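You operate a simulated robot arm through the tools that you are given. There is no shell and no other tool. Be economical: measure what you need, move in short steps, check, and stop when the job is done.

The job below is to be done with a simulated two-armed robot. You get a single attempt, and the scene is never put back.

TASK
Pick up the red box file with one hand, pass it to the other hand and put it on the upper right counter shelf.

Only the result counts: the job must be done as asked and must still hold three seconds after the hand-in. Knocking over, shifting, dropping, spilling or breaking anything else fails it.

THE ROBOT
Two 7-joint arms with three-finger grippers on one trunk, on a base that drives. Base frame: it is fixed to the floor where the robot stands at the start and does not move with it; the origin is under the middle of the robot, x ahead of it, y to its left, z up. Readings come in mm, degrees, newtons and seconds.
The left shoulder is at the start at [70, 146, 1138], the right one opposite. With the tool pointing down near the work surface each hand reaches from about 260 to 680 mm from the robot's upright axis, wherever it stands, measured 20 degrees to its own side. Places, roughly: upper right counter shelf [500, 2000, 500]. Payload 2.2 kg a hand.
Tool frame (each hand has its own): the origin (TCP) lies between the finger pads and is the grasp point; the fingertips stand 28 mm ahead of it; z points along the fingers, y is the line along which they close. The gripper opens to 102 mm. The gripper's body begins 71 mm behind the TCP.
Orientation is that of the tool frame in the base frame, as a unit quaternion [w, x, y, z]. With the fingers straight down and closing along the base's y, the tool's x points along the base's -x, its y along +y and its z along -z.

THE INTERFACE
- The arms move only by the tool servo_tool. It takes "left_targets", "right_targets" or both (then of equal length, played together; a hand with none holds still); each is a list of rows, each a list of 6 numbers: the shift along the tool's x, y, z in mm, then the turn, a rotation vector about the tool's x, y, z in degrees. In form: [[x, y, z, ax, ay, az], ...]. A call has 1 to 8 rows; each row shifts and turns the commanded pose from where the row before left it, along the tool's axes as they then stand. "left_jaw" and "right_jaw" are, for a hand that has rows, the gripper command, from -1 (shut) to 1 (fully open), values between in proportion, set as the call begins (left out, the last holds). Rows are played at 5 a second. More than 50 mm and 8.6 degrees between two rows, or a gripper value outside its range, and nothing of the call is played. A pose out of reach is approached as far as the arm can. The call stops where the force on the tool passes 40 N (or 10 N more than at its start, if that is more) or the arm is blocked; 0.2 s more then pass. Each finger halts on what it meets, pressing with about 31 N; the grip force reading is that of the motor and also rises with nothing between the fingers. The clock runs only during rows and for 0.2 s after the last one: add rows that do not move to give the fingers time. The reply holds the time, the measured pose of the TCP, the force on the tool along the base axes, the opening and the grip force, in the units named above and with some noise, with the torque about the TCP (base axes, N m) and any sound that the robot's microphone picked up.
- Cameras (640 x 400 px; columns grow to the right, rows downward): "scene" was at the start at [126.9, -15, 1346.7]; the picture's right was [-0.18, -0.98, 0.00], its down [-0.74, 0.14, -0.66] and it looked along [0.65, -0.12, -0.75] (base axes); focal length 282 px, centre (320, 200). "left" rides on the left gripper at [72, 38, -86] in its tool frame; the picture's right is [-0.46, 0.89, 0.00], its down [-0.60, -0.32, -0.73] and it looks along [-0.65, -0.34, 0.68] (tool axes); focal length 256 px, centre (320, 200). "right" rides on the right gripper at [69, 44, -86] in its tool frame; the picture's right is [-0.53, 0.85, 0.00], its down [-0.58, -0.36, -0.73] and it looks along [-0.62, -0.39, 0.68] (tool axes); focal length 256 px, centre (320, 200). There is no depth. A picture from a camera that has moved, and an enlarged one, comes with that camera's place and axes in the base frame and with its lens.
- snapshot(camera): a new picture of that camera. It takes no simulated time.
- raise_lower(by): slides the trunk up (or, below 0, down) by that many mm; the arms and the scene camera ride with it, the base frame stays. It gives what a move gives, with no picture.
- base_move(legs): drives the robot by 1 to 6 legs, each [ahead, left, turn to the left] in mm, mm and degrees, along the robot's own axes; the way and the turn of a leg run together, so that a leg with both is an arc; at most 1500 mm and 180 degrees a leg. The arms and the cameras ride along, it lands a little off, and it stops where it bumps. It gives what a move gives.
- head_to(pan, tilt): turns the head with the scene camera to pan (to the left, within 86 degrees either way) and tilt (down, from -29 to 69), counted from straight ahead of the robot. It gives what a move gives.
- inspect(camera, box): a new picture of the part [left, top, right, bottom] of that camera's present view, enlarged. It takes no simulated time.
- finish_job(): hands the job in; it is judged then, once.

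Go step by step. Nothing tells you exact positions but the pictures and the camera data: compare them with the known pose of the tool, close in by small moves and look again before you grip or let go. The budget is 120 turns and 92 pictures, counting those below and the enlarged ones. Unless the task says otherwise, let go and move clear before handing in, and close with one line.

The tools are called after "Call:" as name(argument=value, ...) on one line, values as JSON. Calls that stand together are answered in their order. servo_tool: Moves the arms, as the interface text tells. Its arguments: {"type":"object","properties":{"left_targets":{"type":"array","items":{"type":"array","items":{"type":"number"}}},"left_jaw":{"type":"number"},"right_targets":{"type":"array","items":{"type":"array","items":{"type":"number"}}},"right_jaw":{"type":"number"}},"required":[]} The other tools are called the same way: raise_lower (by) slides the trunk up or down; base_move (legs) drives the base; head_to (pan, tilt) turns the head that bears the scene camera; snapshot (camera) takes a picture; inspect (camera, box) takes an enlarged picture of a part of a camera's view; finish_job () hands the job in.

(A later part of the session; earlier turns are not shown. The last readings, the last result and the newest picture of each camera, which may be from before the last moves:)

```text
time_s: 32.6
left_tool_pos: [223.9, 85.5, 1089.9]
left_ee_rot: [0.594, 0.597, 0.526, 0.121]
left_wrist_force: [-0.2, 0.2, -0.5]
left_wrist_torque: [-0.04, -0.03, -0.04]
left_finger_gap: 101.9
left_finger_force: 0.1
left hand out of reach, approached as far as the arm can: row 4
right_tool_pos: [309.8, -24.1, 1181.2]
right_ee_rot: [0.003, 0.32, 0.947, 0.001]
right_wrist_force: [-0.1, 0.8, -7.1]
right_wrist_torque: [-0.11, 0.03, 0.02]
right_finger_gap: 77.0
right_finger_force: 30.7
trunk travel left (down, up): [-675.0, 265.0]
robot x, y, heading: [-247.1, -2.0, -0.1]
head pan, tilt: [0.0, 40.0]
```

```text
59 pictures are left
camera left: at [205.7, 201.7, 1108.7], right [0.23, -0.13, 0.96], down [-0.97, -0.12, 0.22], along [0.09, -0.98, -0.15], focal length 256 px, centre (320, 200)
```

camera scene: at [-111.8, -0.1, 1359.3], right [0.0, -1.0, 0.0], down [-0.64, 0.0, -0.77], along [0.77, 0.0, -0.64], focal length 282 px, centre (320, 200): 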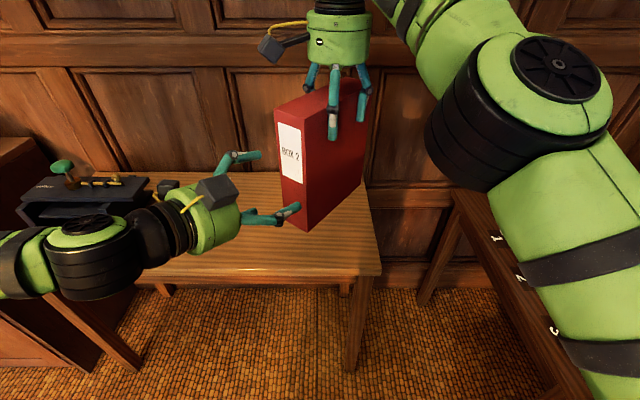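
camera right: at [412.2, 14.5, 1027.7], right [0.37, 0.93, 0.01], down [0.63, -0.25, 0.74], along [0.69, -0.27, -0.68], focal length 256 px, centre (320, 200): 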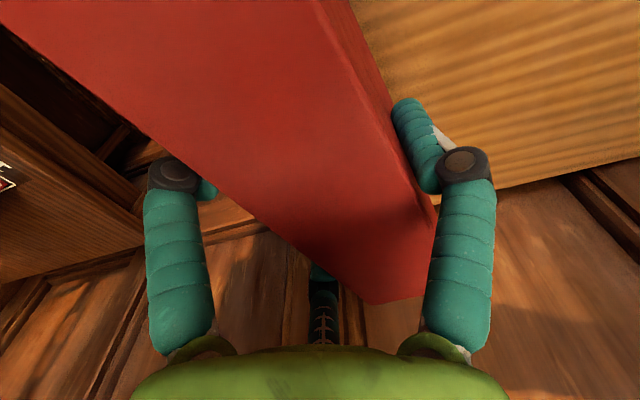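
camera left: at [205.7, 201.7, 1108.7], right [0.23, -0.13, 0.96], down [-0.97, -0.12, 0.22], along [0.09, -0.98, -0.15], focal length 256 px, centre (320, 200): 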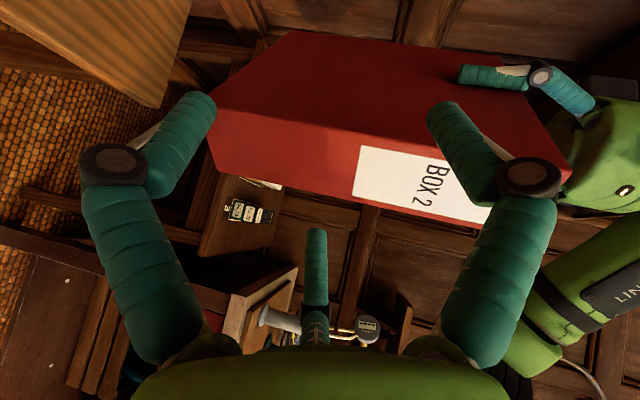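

The hand is lined up. I'll correct 9 mm sideways, go in about half way, and check.

Call:
servo_tool(left_targets=[[-7.5, -4.3, -0.1, 0, 0, 0], [-2.9, 4.7, 22.3, 0, 0, 0], [-2.9, 4.7, 22.3, 0, 0, 0], [0, 0, 0, 0, 0, 0]])

Call:
inspect(camera="scene", box=[180, 60, 400, 250])

Call:
snapshot(camera="left")

```text
time_s: 33.6
left_tool_pos: [258.4, 49.3, 1087.4]
left_ee_rot: [0.595, 0.596, 0.526, 0.122]
left_wrist_force: [-0.8, 0.2, 0.0]
left_wrist_torque: [0.01, -0.01, -0.04]
left_finger_gap: 102.0
left_finger_force: 0.2
left hand out of reach, approached as far as the arm can: row 1
right_tool_pos: [309.9, -24.2, 1180.7]
right_ee_rot: [0.003, 0.319, 0.948, 0.001]
right_wrist_force: [-0.4, -0.2, -7.0]
right_wrist_torque: [-0.06, 0.04, 0.02]
right_finger_gap: 77.0
right_finger_force: 31.0
trunk travel left (down, up): [-675.0, 265.0]
robot x, y, heading: [-248.6, 0.9, -0.1]
head pan, tilt: [0.0, 40.0]
```

```text
2.11 times, centred on (290, 155) of scene
camera zoom: at [-112.1, -0.5, 1359.3], right [0.0, -1.0, 0.0], down [-0.64, 0.0, -0.77], along [0.77, 0.0, -0.64], focal length 594 px, centre (383, 295)
```

zoom: 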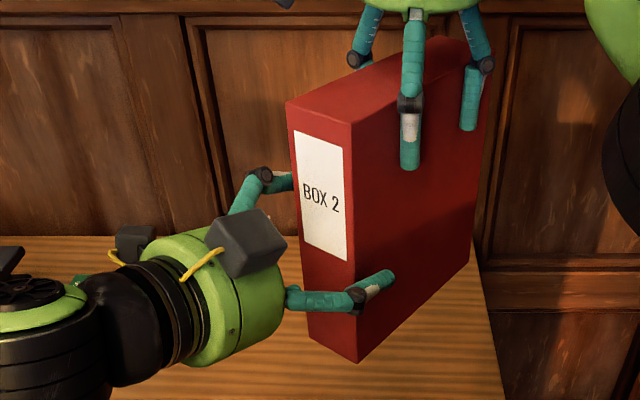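

```text
57 pictures are left
camera left: at [242.2, 165.6, 1106.0], right [0.23, -0.13, 0.96], down [-0.97, -0.12, 0.22], along [0.09, -0.98, -0.15], focal length 256 px, centre (320, 200)
```

left: 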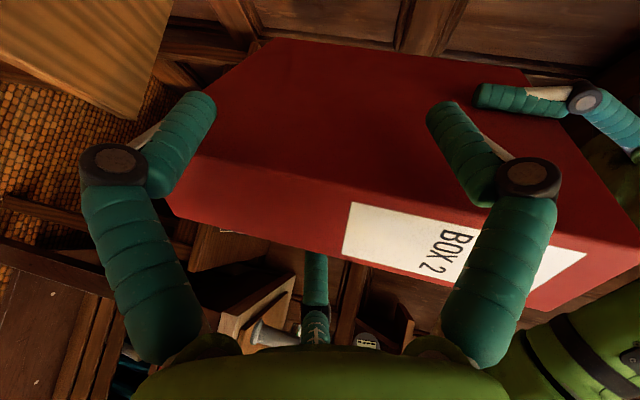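

Both sides of the box sit cleanly inside the fingers. I'll go in another 40 mm and close the left hand.

Call:
servo_tool(left_targets=[[-2.5, 4.1, 19.4, 0, 0, 0], [-2.5, 4.1, 19.4, 0, 0, 0], [0, 0, 0, 0, 0, 0]])

Call:
servo_tool(left_targets=[[0, 0, 0, 0, 0, 0], [0, 0, 0, 0, 0, 0], [0, 0, 0, 0, 0, 0], [0, 0, 0, 0, 0, 0], [0, 0, 0, 0, 0, 0]], left_jaw=-1)

Call:
inspect(camera="scene", box=[180, 60, 400, 250])

Call:
snapshot(camera="left")

```text
time_s: 34.4
left_tool_pos: [290.9, 25.0, 1086.2]
left_ee_rot: [0.595, 0.596, 0.525, 0.122]
left_wrist_force: [-1.8, 0.6, -0.1]
left_wrist_torque: [-0.01, -0.02, -0.08]
left_finger_gap: 102.0
left_finger_force: 0.2
right_tool_pos: [310.3, -24.6, 1181.2]
right_ee_rot: [0.003, 0.32, 0.948, 0.002]
right_wrist_force: [2.6, -0.6, -6.5]
right_wrist_torque: [-0.17, -0.18, -0.1]
right_finger_gap: 77.0
right_finger_force: 30.9
trunk travel left (down, up): [-675.0, 265.0]
robot x, y, heading: [-246.0, -1.6, -0.3]
head pan, tilt: [0.0, 40.0]
```

```text
time_s: 35.6
left_tool_pos: [291.7, 24.8, 1087.3]
left_ee_rot: [0.595, 0.597, 0.524, 0.12]
left_wrist_force: [-21.3, 1.9, -0.1]
left_wrist_torque: [-1.51, -0.34, -0.63]
left_finger_gap: 87.0
left_finger_force: 30.9
right_tool_pos: [312.0, -24.7, 1181.6]
right_ee_rot: [0.005, 0.32, 0.947, 0.005]
right_wrist_force: [21.4, -2.1, -6.1]
right_wrist_torque: [1.18, -1.72, -0.46]
right_finger_gap: 77.5
right_finger_force: 31.0
trunk travel left (down, up): [-675.0, 265.0]
robot x, y, heading: [-249.1, 2.3, 0.1]
head pan, tilt: [0.0, 40.0]
```

```text
2.11 times, centred on (290, 155) of scene
camera zoom: at [-111.4, -0.8, 1359.3], right [0.0, -1.0, 0.0], down [-0.64, 0.0, -0.77], along [0.77, 0.0, -0.64], focal length 594 px, centre (383, 295)
```

zoom: 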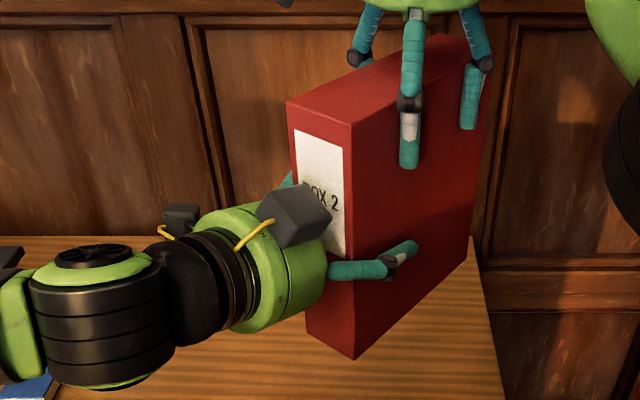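

```text
55 pictures are left
camera left: at [274.2, 140.2, 1104.9], right [0.23, -0.13, 0.96], down [-0.97, -0.12, 0.22], along [0.09, -0.98, -0.15], focal length 256 px, centre (320, 200)
```

left: 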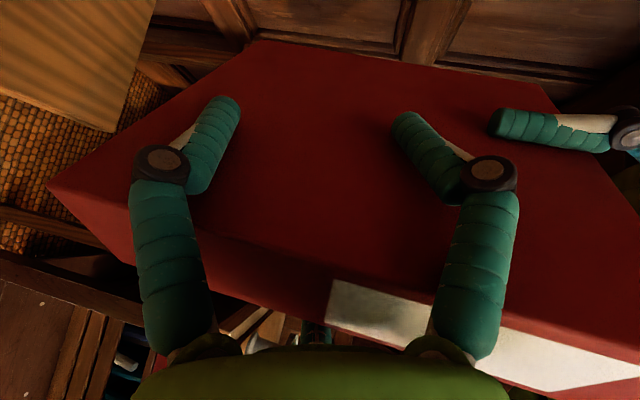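

The left hand closed to 87 mm but shows 21 N of opposing force: its palm seems to touch the box front, and it sits about 4 mm off-centre. I'll open it, back off slightly and close again.

Call:
servo_tool(left_targets=[[0, 0, 0, 0, 0, 0], [0, 0, 0, 0, 0, 0], [-3.1, -3.6, -5.8, 0, 0, 0], [0, 0, 0, 0, 0, 0]], left_jaw=1)

Call:
servo_tool(left_targets=[[0, 0, 0, 0, 0, 0], [0, 0, 0, 0, 0, 0], [0, 0, 0, 0, 0, 0], [0, 0, 0, 0, 0, 0], [0, 0, 0, 0, 0, 0]], left_jaw=-1)

Call:
snapshot(camera="left")

```text
time_s: 36.6
left_tool_pos: [285.6, 27.1, 1087.1]
left_ee_rot: [0.594, 0.595, 0.527, 0.124]
left_wrist_force: [-0.2, 0.6, -0.9]
left_wrist_torque: [-0.01, 0.01, 0.02]
left_finger_gap: 101.9
left_finger_force: 0.0
right_tool_pos: [310.4, -23.8, 1181.2]
right_ee_rot: [0.001, 0.317, 0.948, 0.002]
right_wrist_force: [0.0, 0.5, -7.5]
right_wrist_torque: [-0.07, 0.04, 0.0]
right_finger_gap: 77.2
right_finger_force: 30.7
trunk travel left (down, up): [-675.0, 265.0]
robot x, y, heading: [-248.6, -0.5, -0.0]
head pan, tilt: [0.0, 40.0]
```

```text
time_s: 37.8
left_tool_pos: [284.2, 26.0, 1087.6]
left_ee_rot: [0.595, 0.596, 0.526, 0.122]
left_wrist_force: [-8.4, 6.7, 5.7]
left_wrist_torque: [-1.82, 1.09, -1.58]
left_finger_gap: 79.1
left_finger_force: 31.1
right_tool_pos: [311.3, -24.9, 1181.3]
right_ee_rot: [0.004, 0.32, 0.947, 0.002]
right_wrist_force: [8.4, -6.2, -13.4]
right_wrist_torque: [0.75, -1.96, 1.36]
right_finger_gap: 77.3
right_finger_force: 31.4
trunk travel left (down, up): [-675.0, 265.0]
robot x, y, heading: [-246.0, -5.8, -0.3]
head pan, tilt: [0.0, 40.0]
```

```text
54 pictures are left
camera left: at [267.4, 141.9, 1105.6], right [0.23, -0.13, 0.96], down [-0.97, -0.12, 0.22], along [0.09, -0.98, -0.15], focal length 256 px, centre (320, 200)
```

left: 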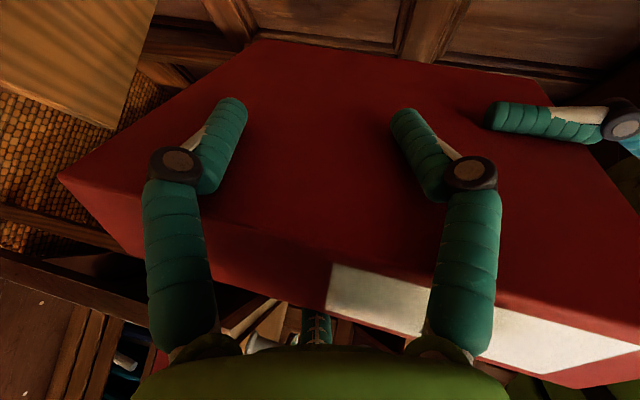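

Gap 79 mm and firm this time. I'll open the right hand and watch whether the left holds.

Call:
servo_tool(right_targets=[[0, 0, 0, 0, 0, 0], [0, 0, 0, 0, 0, 0], [0, 0, 0, 0, 0, 0], [0, 0, 0, 0, 0, 0]], right_jaw=1)

Call:
snapshot(camera="scene")

Call:
snapshot(camera="left")

```text
time_s: 38.8
left_tool_pos: [284.9, 27.3, 1086.9]
left_ee_rot: [0.593, 0.597, 0.526, 0.123]
left_wrist_force: [0.5, 0.6, -0.1]
left_wrist_torque: [0.29, 0.22, 0.03]
left_finger_gap: 79.2
left_finger_force: 30.7
right_tool_pos: [311.6, -24.9, 1181.1]
right_ee_rot: [0.002, 0.32, 0.947, 0.001]
right_wrist_force: [-0.8, 0.5, 1.0]
right_wrist_torque: [-0.03, -0.03, -0.01]
right_finger_gap: 102.0
right_finger_force: 0.1
trunk travel left (down, up): [-675.0, 265.0]
robot x, y, heading: [-246.6, -1.4, -0.1]
head pan, tilt: [0.0, 40.0]
```

```text
53 pictures are left
camera scene: at [-111.4, -0.8, 1359.3], right [0.0, -1.0, 0.0], down [-0.64, 0.0, -0.77], along [0.77, 0.0, -0.64], focal length 282 px, centre (320, 200)
```

scene: 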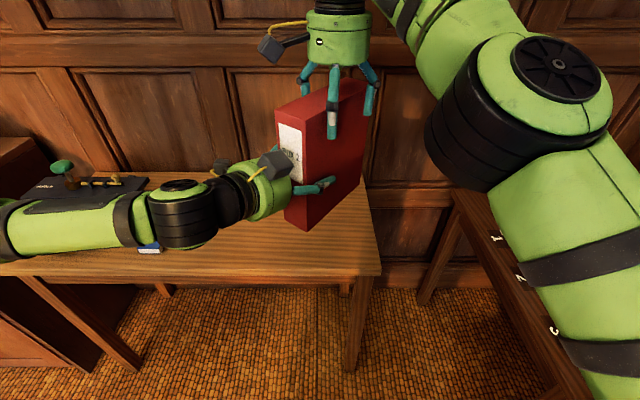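

```text
52 pictures are left
camera left: at [267.6, 142.3, 1105.0], right [0.23, -0.13, 0.96], down [-0.97, -0.12, 0.22], along [0.09, -0.98, -0.16], focal length 256 px, centre (320, 200)
```

left: 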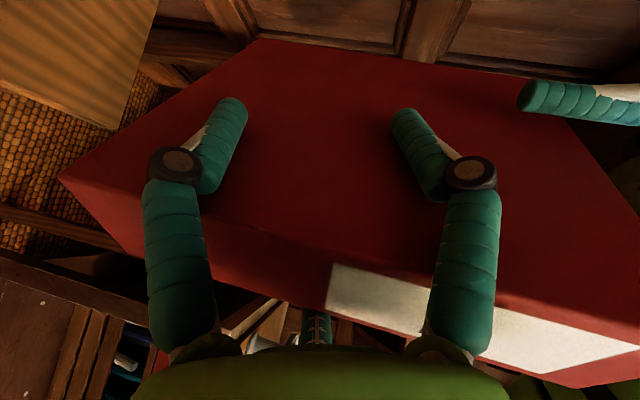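

The left hand holds the box. The right arm can't rise further, so I'll lower the box out of its open fingers instead, moving the left hand down 80 mm and slightly forward.

Call:
servo_tool(left_targets=[[6.1, -10.8, 11.6, 0, 0, 0], [6.1, -10.8, 11.6, 0, 0, 0], [6.1, -10.8, 11.6, 0, 0, 0], [0, 0, 0, 0, 0, 0]])

Call:
snapshot(camera="scene")

```text
time_s: 39.8
left_tool_pos: [304.0, 12.0, 1043.4]
left_ee_rot: [0.594, 0.596, 0.526, 0.123]
left_wrist_force: [-0.3, -0.2, 0.2]
left_wrist_torque: [0.3, 0.22, 0.01]
left_finger_gap: 79.0
left_finger_force: 30.7
right_tool_pos: [309.2, -24.3, 1181.2]
right_ee_rot: [0.003, 0.32, 0.948, 0.002]
right_wrist_force: [0.3, 0.4, -0.6]
right_wrist_torque: [0.0, 0.01, 0.02]
right_finger_gap: 101.8
right_finger_force: 0.0
trunk travel left (down, up): [-675.0, 265.0]
robot x, y, heading: [-246.0, -1.7, 0.2]
head pan, tilt: [0.0, 40.0]
```

```text
51 pictures are left
camera scene: at [-111.5, -0.8, 1359.3], right [0.0, -1.0, 0.0], down [-0.64, 0.0, -0.77], along [0.77, 0.0, -0.64], focal length 282 px, centre (320, 200)
```

scene: 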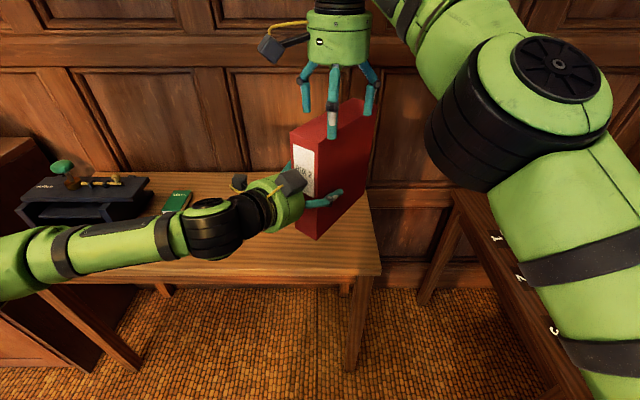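

It comes down cleanly. I'll lower the rest of the way, then pull the right hand up and away to the right.

Call:
servo_tool(left_targets=[[6.1, -10.8, 11.6, 0, 0, 0], [6.1, -10.8, 11.6, 0, 0, 0], [6.1, -10.8, 11.6, 0, 0, 0], [0, 0, 0, 0, 0, 0]])

Call:
snapshot(camera="scene")

```text
time_s: 40.8
left_tool_pos: [306.1, 8.1, 1035.7]
left_ee_rot: [0.593, 0.597, 0.527, 0.122]
left_wrist_force: [0.2, 0.8, 0.7]
left_wrist_torque: [0.27, 0.24, 0.01]
left_finger_gap: 78.4
left_finger_force: 30.8
left hand out of reach, approached as far as the arm can: row 1, 2, 3
right_tool_pos: [311.2, -24.7, 1181.0]
right_ee_rot: [0.002, 0.319, 0.948, 0.001]
right_wrist_force: [0.3, -0.6, 0.4]
right_wrist_torque: [-0.02, -0.01, 0.03]
right_finger_gap: 101.9
right_finger_force: 0.1
trunk travel left (down, up): [-675.0, 265.0]
robot x, y, heading: [-252.4, -0.3, -0.0]
head pan, tilt: [0.0, 40.0]
```

```text
50 pictures are left
camera scene: at [-111.2, -0.9, 1359.2], right [0.0, -1.0, 0.0], down [-0.64, 0.0, -0.77], along [0.77, 0.0, -0.64], focal length 282 px, centre (320, 200)
```

scene: 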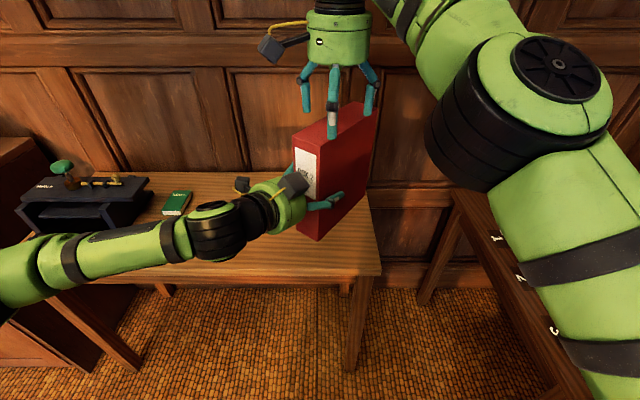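

A few millimetres of finger overlap are left. I'll raise the right hand while pulling it back along the box's long direction.

Call:
servo_tool(right_targets=[[10, 0, -15, 0, 0, 0], [10, 0, -15, 0, 0, 0], [10, 0, -10, 0, 0, 0], [0, 0, 0, 0, 0, 0]])

Call:
inspect(camera="scene", box=[220, 0, 420, 250])

```text
time_s: 41.8
left_tool_pos: [306.7, 8.3, 1035.7]
left_ee_rot: [0.593, 0.597, 0.526, 0.12]
left_wrist_force: [-0.1, 0.0, 0.1]
left_wrist_torque: [0.28, 0.24, -0.01]
left_finger_gap: 78.7
left_finger_force: 31.0
right_tool_pos: [282.9, -6.6, 1219.8]
right_ee_rot: [0.003, 0.319, 0.948, 0.002]
right_wrist_force: [0.2, 0.3, -0.1]
right_wrist_torque: [-0.01, 0.01, -0.02]
right_finger_gap: 102.0
right_finger_force: 0.0
right hand out of reach, approached as far as the arm can: row 2
trunk travel left (down, up): [-675.0, 265.0]
robot x, y, heading: [-249.2, 2.5, -0.1]
head pan, tilt: [0.0, 40.0]
```

```text
1.60 times, centred on (320, 125) of scene
camera zoom: at [-111.2, -0.6, 1359.2], right [0.0, -1.0, 0.0], down [-0.64, 0.0, -0.77], along [0.77, 0.0, -0.64], focal length 452 px, centre (320, 320)
```

zoom: 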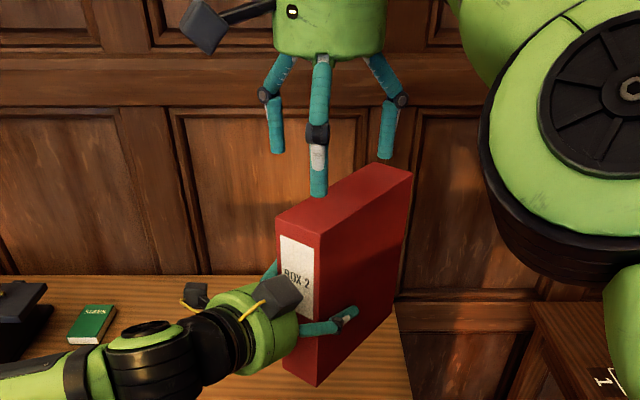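

The hand-over is done. I'll move the right arm off to the right.

Call:
servo_tool(right_targets=[[-18.7, -38.2, 0, 0, 0, 0], [-18.7, -38.2, 0, 0, 0, 0], [-18.7, -38.2, 0, 0, 0, 0], [-18.7, -38.2, 0, 0, 0, 0], [-18.7, -38.2, 0, 0, 0, 0], [-18.7, -38.2, 0, 0, 0, 0]])

Call:
snapshot(camera="scene")

```text
time_s: 43.2
left_tool_pos: [305.9, 6.7, 1036.3]
left_ee_rot: [0.593, 0.598, 0.526, 0.122]
left_wrist_force: [-0.2, -0.8, 0.0]
left_wrist_torque: [0.34, 0.24, 0.01]
left_finger_gap: 78.6
left_finger_force: 31.3
right_tool_pos: [227.6, -261.3, 1216.8]
right_ee_rot: [0.002, 0.319, 0.948, 0.002]
right_wrist_force: [-0.2, -0.9, 0.3]
right_wrist_torque: [0.0, -0.01, -0.03]
right_finger_gap: 102.0
right_finger_force: 0.0
trunk travel left (down, up): [-675.0, 265.0]
robot x, y, heading: [-249.3, 0.9, -0.1]
head pan, tilt: [0.0, 40.0]
```

```text
48 pictures are left
camera scene: at [-112.0, -3.2, 1359.3], right [0.0, -1.0, 0.0], down [-0.64, 0.0, -0.77], along [0.77, 0.0, -0.64], focal length 282 px, centre (320, 200)
```

scene: 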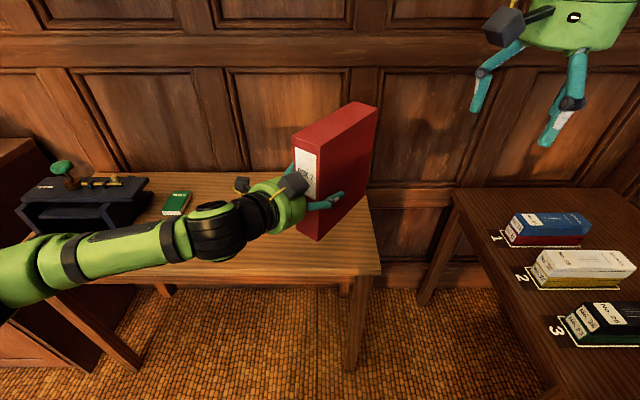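

Before driving I want to see the floor to the left and behind, to know how much room there is.

Call:
head_to(pan=86, tilt=35)

Call:
snapshot(camera="scene")

```text
time_s: 44.8
left_tool_pos: [308.2, 8.2, 1035.6]
left_ee_rot: [0.593, 0.597, 0.526, 0.123]
left_wrist_force: [0.8, 0.0, 0.8]
left_wrist_torque: [0.29, 0.25, 0.01]
left_finger_gap: 78.7
left_finger_force: 30.7
right_tool_pos: [228.3, -258.3, 1216.8]
right_ee_rot: [0.002, 0.319, 0.948, 0.001]
right_wrist_force: [0.1, 0.0, -0.2]
right_wrist_torque: [0.0, -0.01, 0.0]
right_finger_gap: 102.1
right_finger_force: 0.0
trunk travel left (down, up): [-675.0, 265.0]
robot x, y, heading: [-250.2, 1.9, -0.1]
head pan, tilt: [85.9, 35.0]
```

```text
47 pictures are left
camera scene: at [-189.9, 87.0, 1366.9], right [1.0, -0.07, 0.0], down [-0.04, -0.57, -0.82], along [0.06, 0.82, -0.57], focal length 282 px, centre (320, 200)
```

scene: 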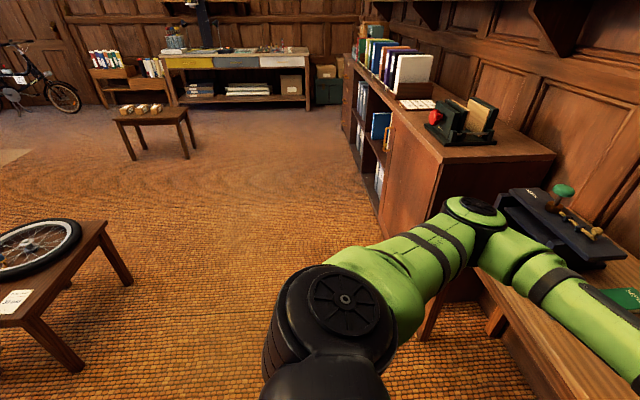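

The wheel table is far enough back (x≈-1230). I'll zoom in on the counter's open shelves.

Call:
inspect(camera="scene", box=[330, 60, 450, 240])

```text
2.22 times, centred on (390, 150) of scene
camera zoom: at [-189.9, 87.0, 1366.9], right [1.0, -0.07, 0.0], down [-0.04, -0.57, -0.82], along [0.06, 0.82, -0.57], focal length 627 px, centre (164, 311)
```

zoom: 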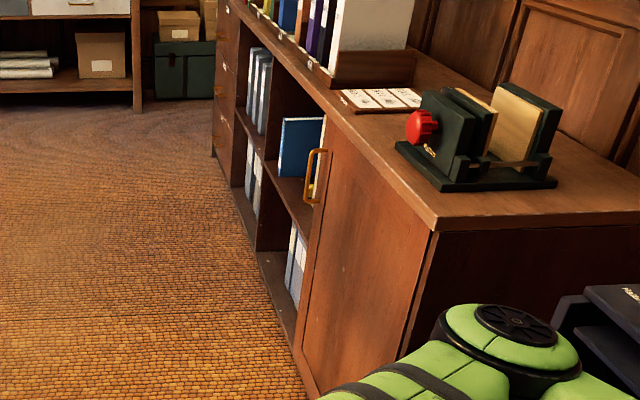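

The right open bay spans about y 1680–2200. Its upper shelf board is at z≈520 and holds a blue book; the counter front is at x≈350. I'll back off, strafe left, and look at it squarely.

Call:
base_move(legs=[[-300, 0, 0], [0, 1400, 0], [0, 300, 0]])

Call:
head_to(pan=25, tilt=38)

Call:
snapshot(camera="scene")

```text
time_s: 55.0
left_tool_pos: [40.5, 1656.5, 1036.2]
left_ee_rot: [0.595, 0.607, 0.515, 0.11]
left_wrist_force: [0.6, 0.1, 0.4]
left_wrist_torque: [0.28, 0.23, -0.02]
left_finger_gap: 78.2
left_finger_force: 30.8
right_tool_pos: [-49.2, 1395.4, 1216.2]
right_ee_rot: [0.003, 0.339, 0.941, 0.002]
right_wrist_force: [0.7, 0.4, 0.3]
right_wrist_torque: [0.04, 0.0, -0.01]
right_finger_gap: 102.0
right_finger_force: 0.0
trunk travel left (down, up): [-675.0, 265.0]
robot x, y, heading: [-515.5, 1672.8, -2.4]
head pan, tilt: [85.9, 35.0]
```

```text
time_s: 56.3
left_tool_pos: [40.6, 1658.4, 1036.5]
left_ee_rot: [0.596, 0.607, 0.515, 0.108]
left_wrist_force: [-0.4, -1.1, -0.7]
left_wrist_torque: [0.32, 0.25, 0.01]
left_finger_gap: 78.3
left_finger_force: 31.4
right_tool_pos: [-47.6, 1395.4, 1216.1]
right_ee_rot: [0.002, 0.339, 0.941, 0.002]
right_wrist_force: [-0.1, 0.5, -0.1]
right_wrist_torque: [0.03, -0.01, 0.01]
right_finger_gap: 102.1
right_finger_force: 0.0
trunk travel left (down, up): [-675.0, 265.0]
robot x, y, heading: [-510.3, 1671.9, -2.2]
head pan, tilt: [25.0, 38.0]
```

```text
45 pictures are left
camera scene: at [-382.9, 1703.1, 1362.2], right [0.39, -0.92, 0.0], down [-0.57, -0.24, -0.79], along [0.73, 0.3, -0.62], focal length 282 px, centre (320, 200)
```

scene: 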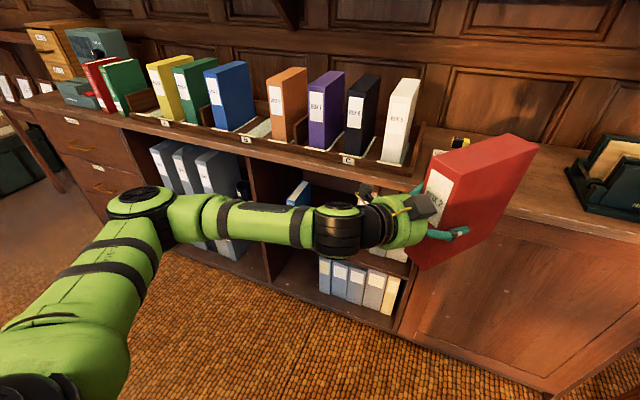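

Now, in free space, I'll turn the left hand to point straight ahead with the arm out to its own side, where that pose was reachable before.

Call:
servo_tool(left_targets=[[24.7, 23.3, -28, 0, 0, 0], [24.7, 23.3, -28, 0, 0, 0], [24.7, 23.3, -28, 0, 0, 0], [24.7, 23.3, -28, 0, 0, 0], [24.7, 23.3, -28, 0, 0, 0], [0, 0, 0, 0, 0, 0]])

Call:
servo_tool(left_targets=[[0, 0, 0, -3.55, 6.17, -1.98], [0, 0, 0, -3.55, 6.17, -1.98], [0, 0, 0, -3.55, 6.17, -1.98], [0, 0, 0, -3.55, 6.17, -1.98], [0, 0, 0, -3.55, 6.17, -1.98], [0, 0, 0, 0, 0, 0]])

Call:
snapshot(camera="scene")

```text
time_s: 57.7
left_tool_pos: [52.8, 1858.1, 1106.7]
left_ee_rot: [0.597, 0.606, 0.514, 0.109]
left_wrist_force: [0.3, -0.7, -7.6]
left_wrist_torque: [0.29, 0.22, -0.02]
left_finger_gap: 77.8
left_finger_force: 31.2
left hand out of reach, approached as far as the arm can: row 5
right_tool_pos: [-48.1, 1395.2, 1215.7]
right_ee_rot: [0.002, 0.338, 0.941, 0.002]
right_wrist_force: [0.3, 0.1, -0.4]
right_wrist_torque: [0.03, 0.02, -0.01]
right_finger_gap: 102.3
right_finger_force: 0.0
trunk travel left (down, up): [-675.0, 265.0]
robot x, y, heading: [-513.1, 1671.4, -2.1]
head pan, tilt: [25.0, 38.0]
```

```text
time_s: 59.1
left_tool_pos: [52.0, 1856.2, 1107.5]
left_ee_rot: [0.531, 0.412, 0.681, 0.292]
left_wrist_force: [0.2, -0.3, -7.6]
left_wrist_torque: [0.09, 0.36, 0.0]
left_finger_gap: 77.7
left_finger_force: 31.2
right_tool_pos: [-49.1, 1396.5, 1217.6]
right_ee_rot: [0.001, 0.338, 0.941, 0.001]
right_wrist_force: [-1.1, 0.2, 0.1]
right_wrist_torque: [0.0, 0.0, 0.03]
right_finger_gap: 102.1
right_finger_force: 0.0
trunk travel left (down, up): [-675.0, 265.0]
robot x, y, heading: [-514.3, 1674.2, -2.2]
head pan, tilt: [25.0, 38.0]
```

```text
44 pictures are left
camera scene: at [-383.2, 1703.8, 1362.3], right [0.39, -0.92, 0.0], down [-0.57, -0.24, -0.79], along [0.73, 0.3, -0.62], focal length 282 px, centre (320, 200)
```

scene: 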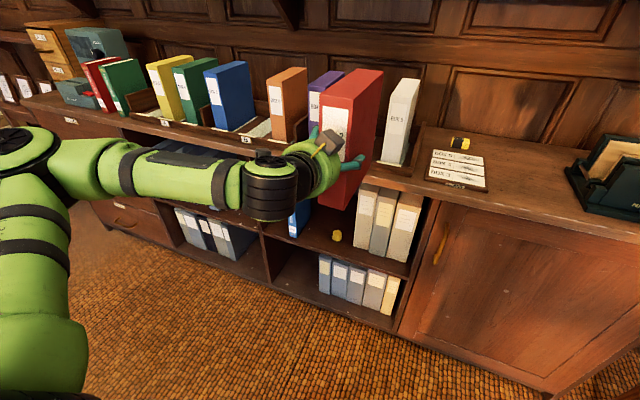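

The upper right bay holds a blue book on the left, white files on the right and a small yellow object between them. I'll zoom in, then lower the trunk for a level view.

Call:
inspect(camera="scene", box=[260, 160, 440, 330])

Call:
raise_lower(by=-470)

Call:
head_to(pan=17, tilt=20)

Call:
snapshot(camera="scene")

```text
2.35 times, centred on (350, 245) of scene
camera zoom: at [-383.2, 1703.8, 1362.3], right [0.39, -0.92, 0.0], down [-0.57, -0.24, -0.79], along [0.73, 0.3, -0.62], focal length 664 px, centre (249, 94)
```

zoom: 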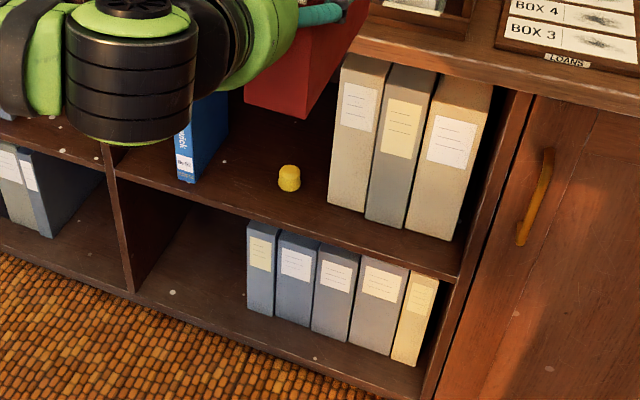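

```text
refused: -470 is not a number from -400 to 400
```

```text
time_s: 59.9
left_tool_pos: [52.1, 1856.8, 1106.2]
left_ee_rot: [0.531, 0.412, 0.681, 0.292]
left_wrist_force: [0.8, 0.3, -7.0]
left_wrist_torque: [0.11, 0.37, 0.02]
left_finger_gap: 77.6
left_finger_force: 30.2
right_tool_pos: [-47.5, 1396.7, 1216.6]
right_ee_rot: [0.002, 0.339, 0.941, 0.001]
right_wrist_force: [-0.1, -0.2, 0.1]
right_wrist_torque: [0.02, 0.01, 0.02]
right_finger_gap: 102.1
right_finger_force: 0.0
trunk travel left (down, up): [-675.0, 265.0]
robot x, y, heading: [-512.9, 1666.1, -2.3]
head pan, tilt: [17.0, 20.0]
```

```text
42 pictures are left
camera scene: at [-372.3, 1693.6, 1390.6], right [0.25, -0.97, 0.0], down [-0.33, -0.09, -0.94], along [0.91, 0.24, -0.34], focal length 282 px, centre (320, 200)
```

scene: 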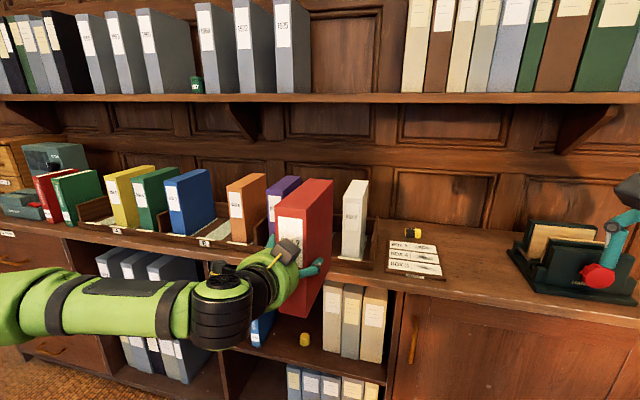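

I'll place the box between the blue book and the yellow object, around y≈2040. I'll lower the trunk now while still well clear of the counter.

Call:
raise_lower(by=-400)

Call:
head_to(pan=30, tilt=25)

Call:
snapshot(camera="scene")

Call:
snapshot(camera="left")

```text
time_s: 63.8
left_tool_pos: [51.2, 1856.7, 707.0]
left_ee_rot: [0.531, 0.412, 0.681, 0.292]
left_wrist_force: [0.3, -0.8, -7.5]
left_wrist_torque: [0.1, 0.35, 0.03]
left_finger_gap: 77.8
left_finger_force: 31.0
right_tool_pos: [-49.3, 1395.6, 817.3]
right_ee_rot: [0.002, 0.338, 0.941, 0.001]
right_wrist_force: [0.7, 0.4, -0.3]
right_wrist_torque: [-0.02, 0.0, 0.02]
right_finger_gap: 101.8
right_finger_force: 0.1
trunk travel left (down, up): [-275.0, 665.0]
robot x, y, heading: [-515.3, 1675.1, -2.3]
head pan, tilt: [17.0, 20.0]
```

```text
time_s: 64.5
left_tool_pos: [51.2, 1857.0, 706.2]
left_ee_rot: [0.531, 0.413, 0.68, 0.291]
left_wrist_force: [-0.5, 0.0, -7.3]
left_wrist_torque: [0.13, 0.37, 0.0]
left_finger_gap: 77.7
left_finger_force: 31.0
right_tool_pos: [-48.7, 1395.8, 816.9]
right_ee_rot: [0.002, 0.339, 0.941, 0.001]
right_wrist_force: [0.1, 0.3, -0.1]
right_wrist_torque: [0.01, 0.0, 0.0]
right_finger_gap: 102.0
right_finger_force: 0.0
trunk travel left (down, up): [-275.0, 665.0]
robot x, y, heading: [-510.8, 1670.3, -2.3]
head pan, tilt: [30.0, 25.0]
```

```text
41 pictures are left
camera scene: at [-381.2, 1712.6, 982.6], right [0.46, -0.89, 0.0], down [-0.38, -0.2, -0.91], along [0.8, 0.42, -0.42], focal length 282 px, centre (320, 200)
```

scene: 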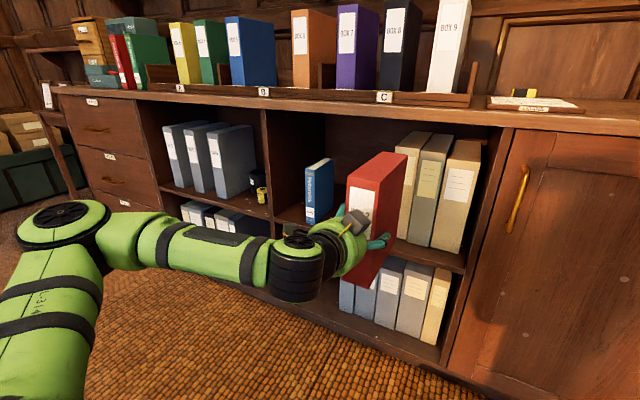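

```text
40 pictures are left
camera left: at [-28.4, 1941.2, 725.6], right [0.27, 0.03, 0.96], down [-0.73, -0.65, 0.22], along [0.63, -0.76, -0.15], focal length 256 px, centre (320, 200)
```

left: 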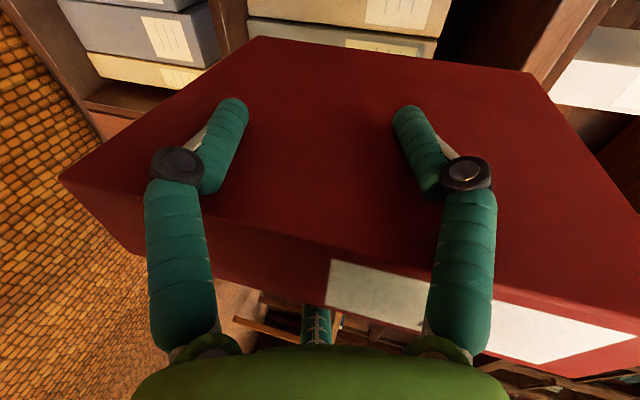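

Call:
inspect(camera="scene", box=[240, 90, 500, 280])

```text
2.11 times, centred on (370, 185) of scene
camera zoom: at [-381.2, 1712.6, 982.6], right [0.46, -0.89, 0.0], down [-0.38, -0.2, -0.91], along [0.8, 0.42, -0.42], focal length 594 px, centre (215, 232)
```

zoom: 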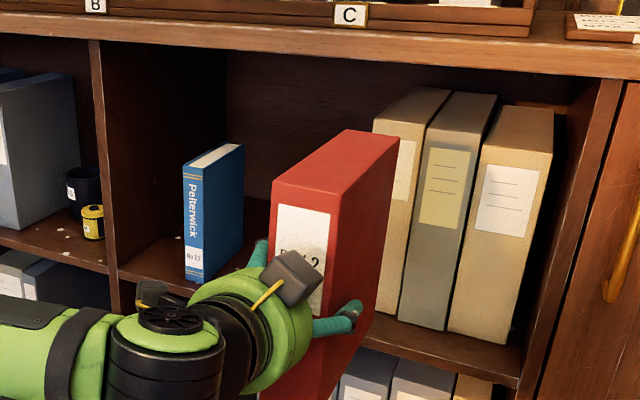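

The shelf board is at z≈507. The free gap runs from about y 1963 (yellow object) to 2104 (blue book), so I'll aim for box centre y≈2034. I'll retract the right arm, square the heading, strafe left and lower the trunk most of the way.

Call:
servo_tool(right_targets=[[29, -23.6, 0, 0, 0, 0], [29, -23.6, 0, 0, 0, 0], [29, -23.6, 0, 0, 0, 0], [29, -23.6, 0, 0, 0, 0], [0, 0, 0, 0, 0, 0]])

Call:
base_move(legs=[[0, 0, 2.3], [0, 167, 0]])

Call:
raise_lower(by=-92)

Call:
head_to(pan=28, tilt=20)

Call:
snapshot(camera="scene")

```text
time_s: 65.7
left_tool_pos: [52.9, 1856.8, 707.1]
left_ee_rot: [0.53, 0.413, 0.681, 0.291]
left_wrist_force: [0.6, 0.4, -6.6]
left_wrist_torque: [0.12, 0.38, -0.02]
left_finger_gap: 77.3
left_finger_force: 31.1
right_tool_pos: [-200.3, 1397.2, 817.6]
right_ee_rot: [0.002, 0.339, 0.941, 0.0]
right_wrist_force: [0.7, 0.0, 1.4]
right_wrist_torque: [0.02, 0.01, -0.01]
right_finger_gap: 102.3
right_finger_force: 0.1
trunk travel left (down, up): [-275.0, 665.0]
robot x, y, heading: [-510.8, 1673.4, -2.3]
head pan, tilt: [30.0, 25.0]
```

```text
time_s: 67.5
left_tool_pos: [43.5, 2045.3, 706.6]
left_ee_rot: [0.525, 0.399, 0.689, 0.302]
left_wrist_force: [0.3, 0.9, -7.8]
left_wrist_torque: [0.1, 0.38, -0.02]
left_finger_gap: 77.5
left_finger_force: 31.1
right_tool_pos: [-188.1, 1576.1, 818.1]
right_ee_rot: [0.002, 0.318, 0.948, 0.002]
right_wrist_force: [-0.9, 0.3, -0.4]
right_wrist_torque: [-0.01, -0.02, -0.02]
right_finger_gap: 102.4
right_finger_force: 0.2
trunk travel left (down, up): [-275.0, 665.0]
robot x, y, heading: [-514.9, 1837.6, 0.2]
head pan, tilt: [30.0, 25.0]
```

```text
time_s: 68.8
left_tool_pos: [42.4, 2045.9, 615.4]
left_ee_rot: [0.525, 0.398, 0.689, 0.303]
left_wrist_force: [0.8, 0.7, -7.0]
left_wrist_torque: [0.11, 0.36, -0.02]
left_finger_gap: 77.4
left_finger_force: 31.2
right_tool_pos: [-188.9, 1576.6, 725.9]
right_ee_rot: [0.003, 0.318, 0.948, 0.001]
right_wrist_force: [-0.5, 1.1, -0.3]
right_wrist_torque: [0.03, -0.03, 0.03]
right_finger_gap: 102.1
right_finger_force: 0.1
trunk travel left (down, up): [-183.0, 757.0]
robot x, y, heading: [-512.6, 1836.8, 0.1]
head pan, tilt: [30.0, 25.0]
```

```text
time_s: 69.5
left_tool_pos: [42.7, 2045.9, 615.2]
left_ee_rot: [0.524, 0.398, 0.689, 0.304]
left_wrist_force: [0.6, 0.5, -7.2]
left_wrist_torque: [0.11, 0.35, 0.02]
left_finger_gap: 77.3
left_finger_force: 31.3
right_tool_pos: [-189.1, 1575.0, 725.6]
right_ee_rot: [0.003, 0.319, 0.948, 0.002]
right_wrist_force: [0.5, 0.9, 0.3]
right_wrist_torque: [0.01, 0.0, 0.03]
right_finger_gap: 101.8
right_finger_force: 0.0
trunk travel left (down, up): [-183.0, 757.0]
robot x, y, heading: [-513.1, 1837.2, 0.0]
head pan, tilt: [28.0, 20.0]
```

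```text
38 pictures are left
camera scene: at [-381.0, 1881.5, 898.6], right [0.47, -0.88, 0.0], down [-0.3, -0.16, -0.94], along [0.83, 0.44, -0.34], focal length 282 px, centre (320, 200)
```

scene: 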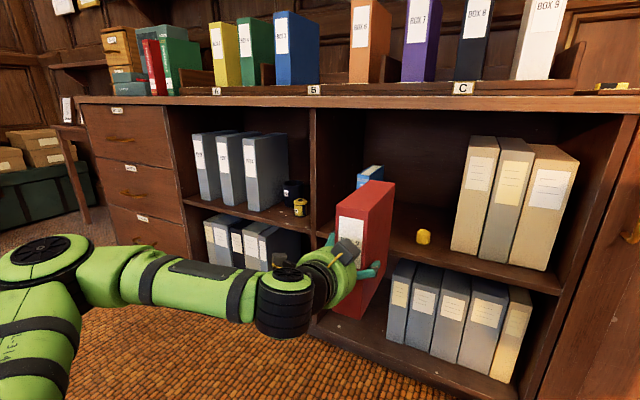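

Call:
inspect(camera="scene", box=[300, 140, 480, 330])

```text
2.11 times, centred on (390, 235) of scene
camera zoom: at [-381.0, 1881.5, 898.6], right [0.47, -0.88, 0.0], down [-0.3, -0.16, -0.94], along [0.83, 0.44, -0.34], focal length 594 px, centre (173, 126)
```

zoom: 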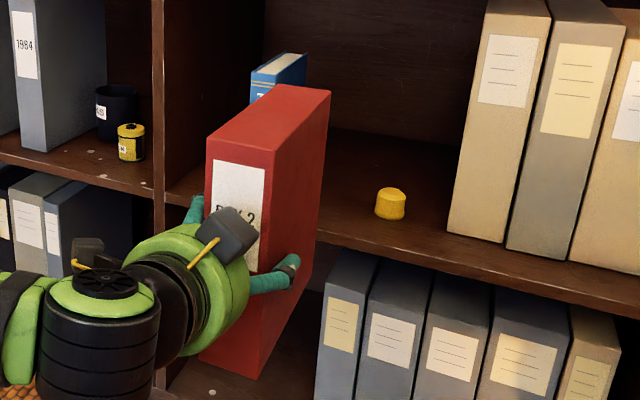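

The box bottom is at about z 530, over 20 mm above the board, with roughly 27 mm to the yellow object and 43 mm to the blue book. I'll drive forward part way and look again.

Call:
base_move(legs=[[190, 0, 0]])

Call:
snapshot(camera="scene")

Call:
snapshot(camera="left")

```text
time_s: 71.0
left_tool_pos: [226.7, 2046.8, 616.0]
left_ee_rot: [0.524, 0.398, 0.689, 0.304]
left_wrist_force: [0.4, 0.1, -7.5]
left_wrist_torque: [0.07, 0.36, 0.01]
left_finger_gap: 77.3
left_finger_force: 31.1
right_tool_pos: [-4.3, 1575.9, 726.4]
right_ee_rot: [0.001, 0.317, 0.948, 0.002]
right_wrist_force: [-0.3, 0.2, -0.1]
right_wrist_torque: [0.01, 0.0, 0.01]
right_finger_gap: 102.1
right_finger_force: 0.0
trunk travel left (down, up): [-183.0, 757.0]
robot x, y, heading: [-329.5, 1840.9, 0.2]
head pan, tilt: [28.0, 20.0]
```

```text
36 pictures are left
camera scene: at [-196.9, 1882.2, 898.6], right [0.47, -0.88, 0.0], down [-0.3, -0.16, -0.94], along [0.83, 0.44, -0.34], focal length 282 px, centre (320, 200)
```

scene: 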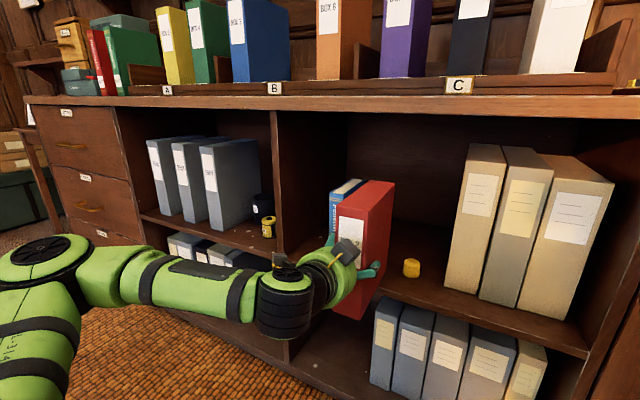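

```text
35 pictures are left
camera left: at [143.1, 2128.2, 633.3], right [0.27, 0.04, 0.96], down [-0.7, -0.68, 0.22], along [0.67, -0.73, -0.15], focal length 256 px, centre (320, 200)
```

left: 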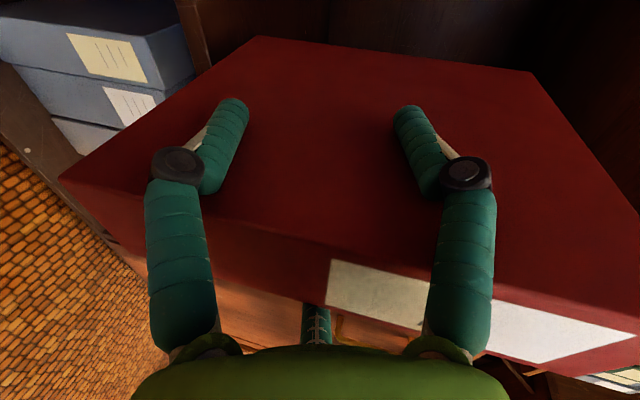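

Call:
inspect(camera="scene", box=[300, 150, 460, 340])

```text
2.11 times, centred on (380, 245) of scene
camera zoom: at [-196.9, 1882.2, 898.6], right [0.47, -0.88, 0.0], down [-0.3, -0.16, -0.94], along [0.83, 0.44, -0.34], focal length 594 px, centre (194, 105)
```

zoom: 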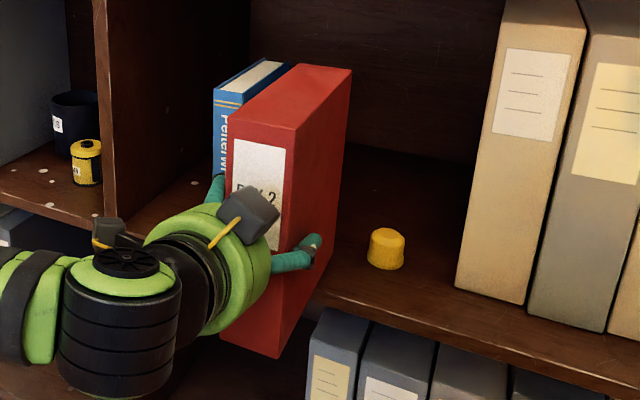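

Two views agree: shelf at z≈505, yellow object's left edge at y≈1975, and the box's right face at y≈2007. It's clear, so I'll drive the remaining 148 mm.

Call:
base_move(legs=[[148, 0, 0]])

Call:
snapshot(camera="scene")

Call:
inspect(camera="scene", box=[280, 180, 480, 390])

```text
time_s: 72.4
left_tool_pos: [377.2, 2044.9, 614.4]
left_ee_rot: [0.524, 0.399, 0.689, 0.303]
left_wrist_force: [1.0, 0.7, -7.3]
left_wrist_torque: [0.09, 0.35, 0.05]
left_finger_gap: 77.3
left_finger_force: 31.5
right_tool_pos: [145.0, 1575.0, 726.5]
right_ee_rot: [0.002, 0.32, 0.948, 0.001]
right_wrist_force: [0.9, -0.3, 0.3]
right_wrist_torque: [-0.03, -0.02, -0.04]
right_finger_gap: 102.1
right_finger_force: 0.0
trunk travel left (down, up): [-183.0, 757.0]
robot x, y, heading: [-181.4, 1836.4, 0.2]
head pan, tilt: [28.0, 20.0]
```

```text
33 pictures are left
camera scene: at [-45.9, 1881.9, 898.6], right [0.47, -0.88, 0.0], down [-0.3, -0.16, -0.94], along [0.83, 0.44, -0.34], focal length 282 px, centre (320, 200)
```

scene: 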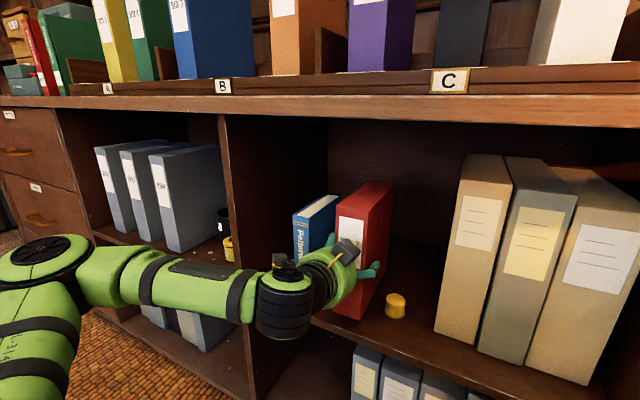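

```text
1.90 times, centred on (380, 285) of scene
camera zoom: at [-45.9, 1881.9, 898.6], right [0.47, -0.88, 0.0], down [-0.3, -0.16, -0.94], along [0.83, 0.44, -0.34], focal length 538 px, centre (206, 38)
```

zoom: 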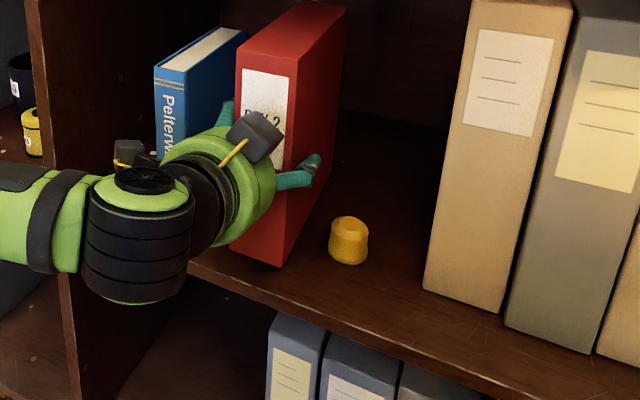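

The box is over the shelf with its front slightly inside the edge. I'll lower it in small steps and watch the force.

Call:
raise_lower(by=-17)

Call:
raise_lower(by=-4)

```text
time_s: 73.0
left_tool_pos: [377.4, 2045.6, 598.2]
left_ee_rot: [0.524, 0.4, 0.689, 0.302]
left_wrist_force: [-0.5, 0.5, -7.7]
left_wrist_torque: [0.1, 0.35, 0.02]
left_finger_gap: 77.1
left_finger_force: 30.4
right_tool_pos: [145.3, 1574.9, 708.9]
right_ee_rot: [0.003, 0.32, 0.947, 0.002]
right_wrist_force: [-0.7, -0.2, 0.0]
right_wrist_torque: [-0.02, 0.0, 0.03]
right_finger_gap: 102.1
right_finger_force: 0.0
trunk travel left (down, up): [-166.0, 774.0]
robot x, y, heading: [-178.5, 1840.3, -0.0]
head pan, tilt: [28.0, 20.0]
```

```text
time_s: 73.5
left_tool_pos: [377.3, 2045.4, 593.8]
left_ee_rot: [0.524, 0.4, 0.689, 0.302]
left_wrist_force: [-0.3, -0.8, -6.2]
left_wrist_torque: [0.06, 0.37, 0.0]
left_finger_gap: 77.3
left_finger_force: 30.9
right_tool_pos: [145.4, 1575.3, 704.5]
right_ee_rot: [0.003, 0.319, 0.948, 0.001]
right_wrist_force: [-0.2, 0.7, 0.1]
right_wrist_torque: [0.04, 0.02, 0.02]
right_finger_gap: 102.1
right_finger_force: 0.0
trunk travel left (down, up): [-162.0, 778.0]
robot x, y, heading: [-178.0, 1835.9, -0.0]
head pan, tilt: [28.0, 20.0]
```

Call:
raise_lower(by=-3)

Call:
inspect(camera="scene", box=[300, 180, 440, 340])

```text
time_s: 74.1
left_tool_pos: [376.7, 2044.0, 590.7]
left_ee_rot: [0.524, 0.4, 0.689, 0.302]
left_wrist_force: [0.6, 0.3, -7.4]
left_wrist_torque: [0.1, 0.37, 0.0]
left_finger_gap: 76.9
left_finger_force: 30.8
right_tool_pos: [145.5, 1575.6, 701.8]
right_ee_rot: [0.002, 0.319, 0.948, 0.002]
right_wrist_force: [-0.1, 0.0, 0.4]
right_wrist_torque: [0.04, -0.01, 0.03]
right_finger_gap: 101.9
right_finger_force: 0.0
trunk travel left (down, up): [-159.0, 781.0]
robot x, y, heading: [-176.6, 1841.2, -0.2]
head pan, tilt: [28.0, 20.0]
```

```text
2.50 times, centred on (370, 260) of scene
camera zoom: at [-46.3, 1881.9, 874.6], right [0.47, -0.88, 0.0], down [-0.3, -0.16, -0.94], along [0.83, 0.44, -0.34], focal length 706 px, centre (195, 50)
```

zoom: 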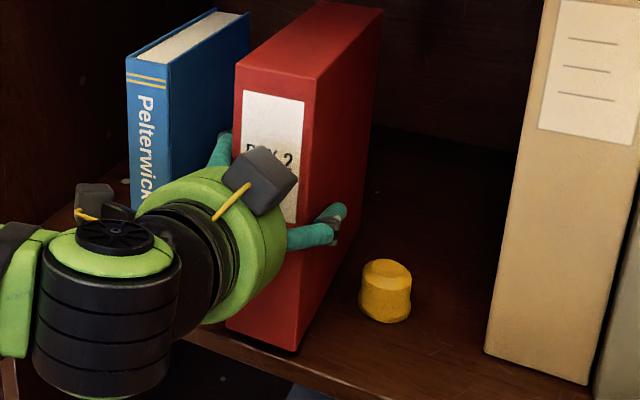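

Not touching yet, so I'll keep lowering in tiny steps.

Call:
raise_lower(by=-3)

Call:
raise_lower(by=-2)

```text
time_s: 74.6
left_tool_pos: [378.1, 2045.2, 587.8]
left_ee_rot: [0.524, 0.399, 0.689, 0.302]
left_wrist_force: [0.9, -0.2, -6.6]
left_wrist_torque: [0.07, 0.35, -0.01]
left_finger_gap: 77.1
left_finger_force: 31.0
right_tool_pos: [145.6, 1575.7, 698.9]
right_ee_rot: [0.002, 0.32, 0.947, 0.002]
right_wrist_force: [0.1, -0.4, 0.6]
right_wrist_torque: [0.0, -0.01, -0.02]
right_finger_gap: 101.9
right_finger_force: 0.1
trunk travel left (down, up): [-156.0, 784.0]
robot x, y, heading: [-182.1, 1836.8, 0.1]
head pan, tilt: [28.0, 20.0]
```

```text
time_s: 75.1
left_tool_pos: [378.1, 2045.4, 585.3]
left_ee_rot: [0.524, 0.4, 0.688, 0.302]
left_wrist_force: [0.8, -0.1, -7.2]
left_wrist_torque: [0.06, 0.36, 0.0]
left_finger_gap: 77.1
left_finger_force: 31.4
right_tool_pos: [144.2, 1574.4, 697.6]
right_ee_rot: [0.002, 0.32, 0.947, 0.002]
right_wrist_force: [0.2, 1.2, -0.1]
right_wrist_torque: [0.01, 0.02, 0.01]
right_finger_gap: 101.9
right_finger_force: 0.2
trunk travel left (down, up): [-154.0, 786.0]
robot x, y, heading: [-176.7, 1838.5, 0.1]
head pan, tilt: [28.0, 20.0]
```

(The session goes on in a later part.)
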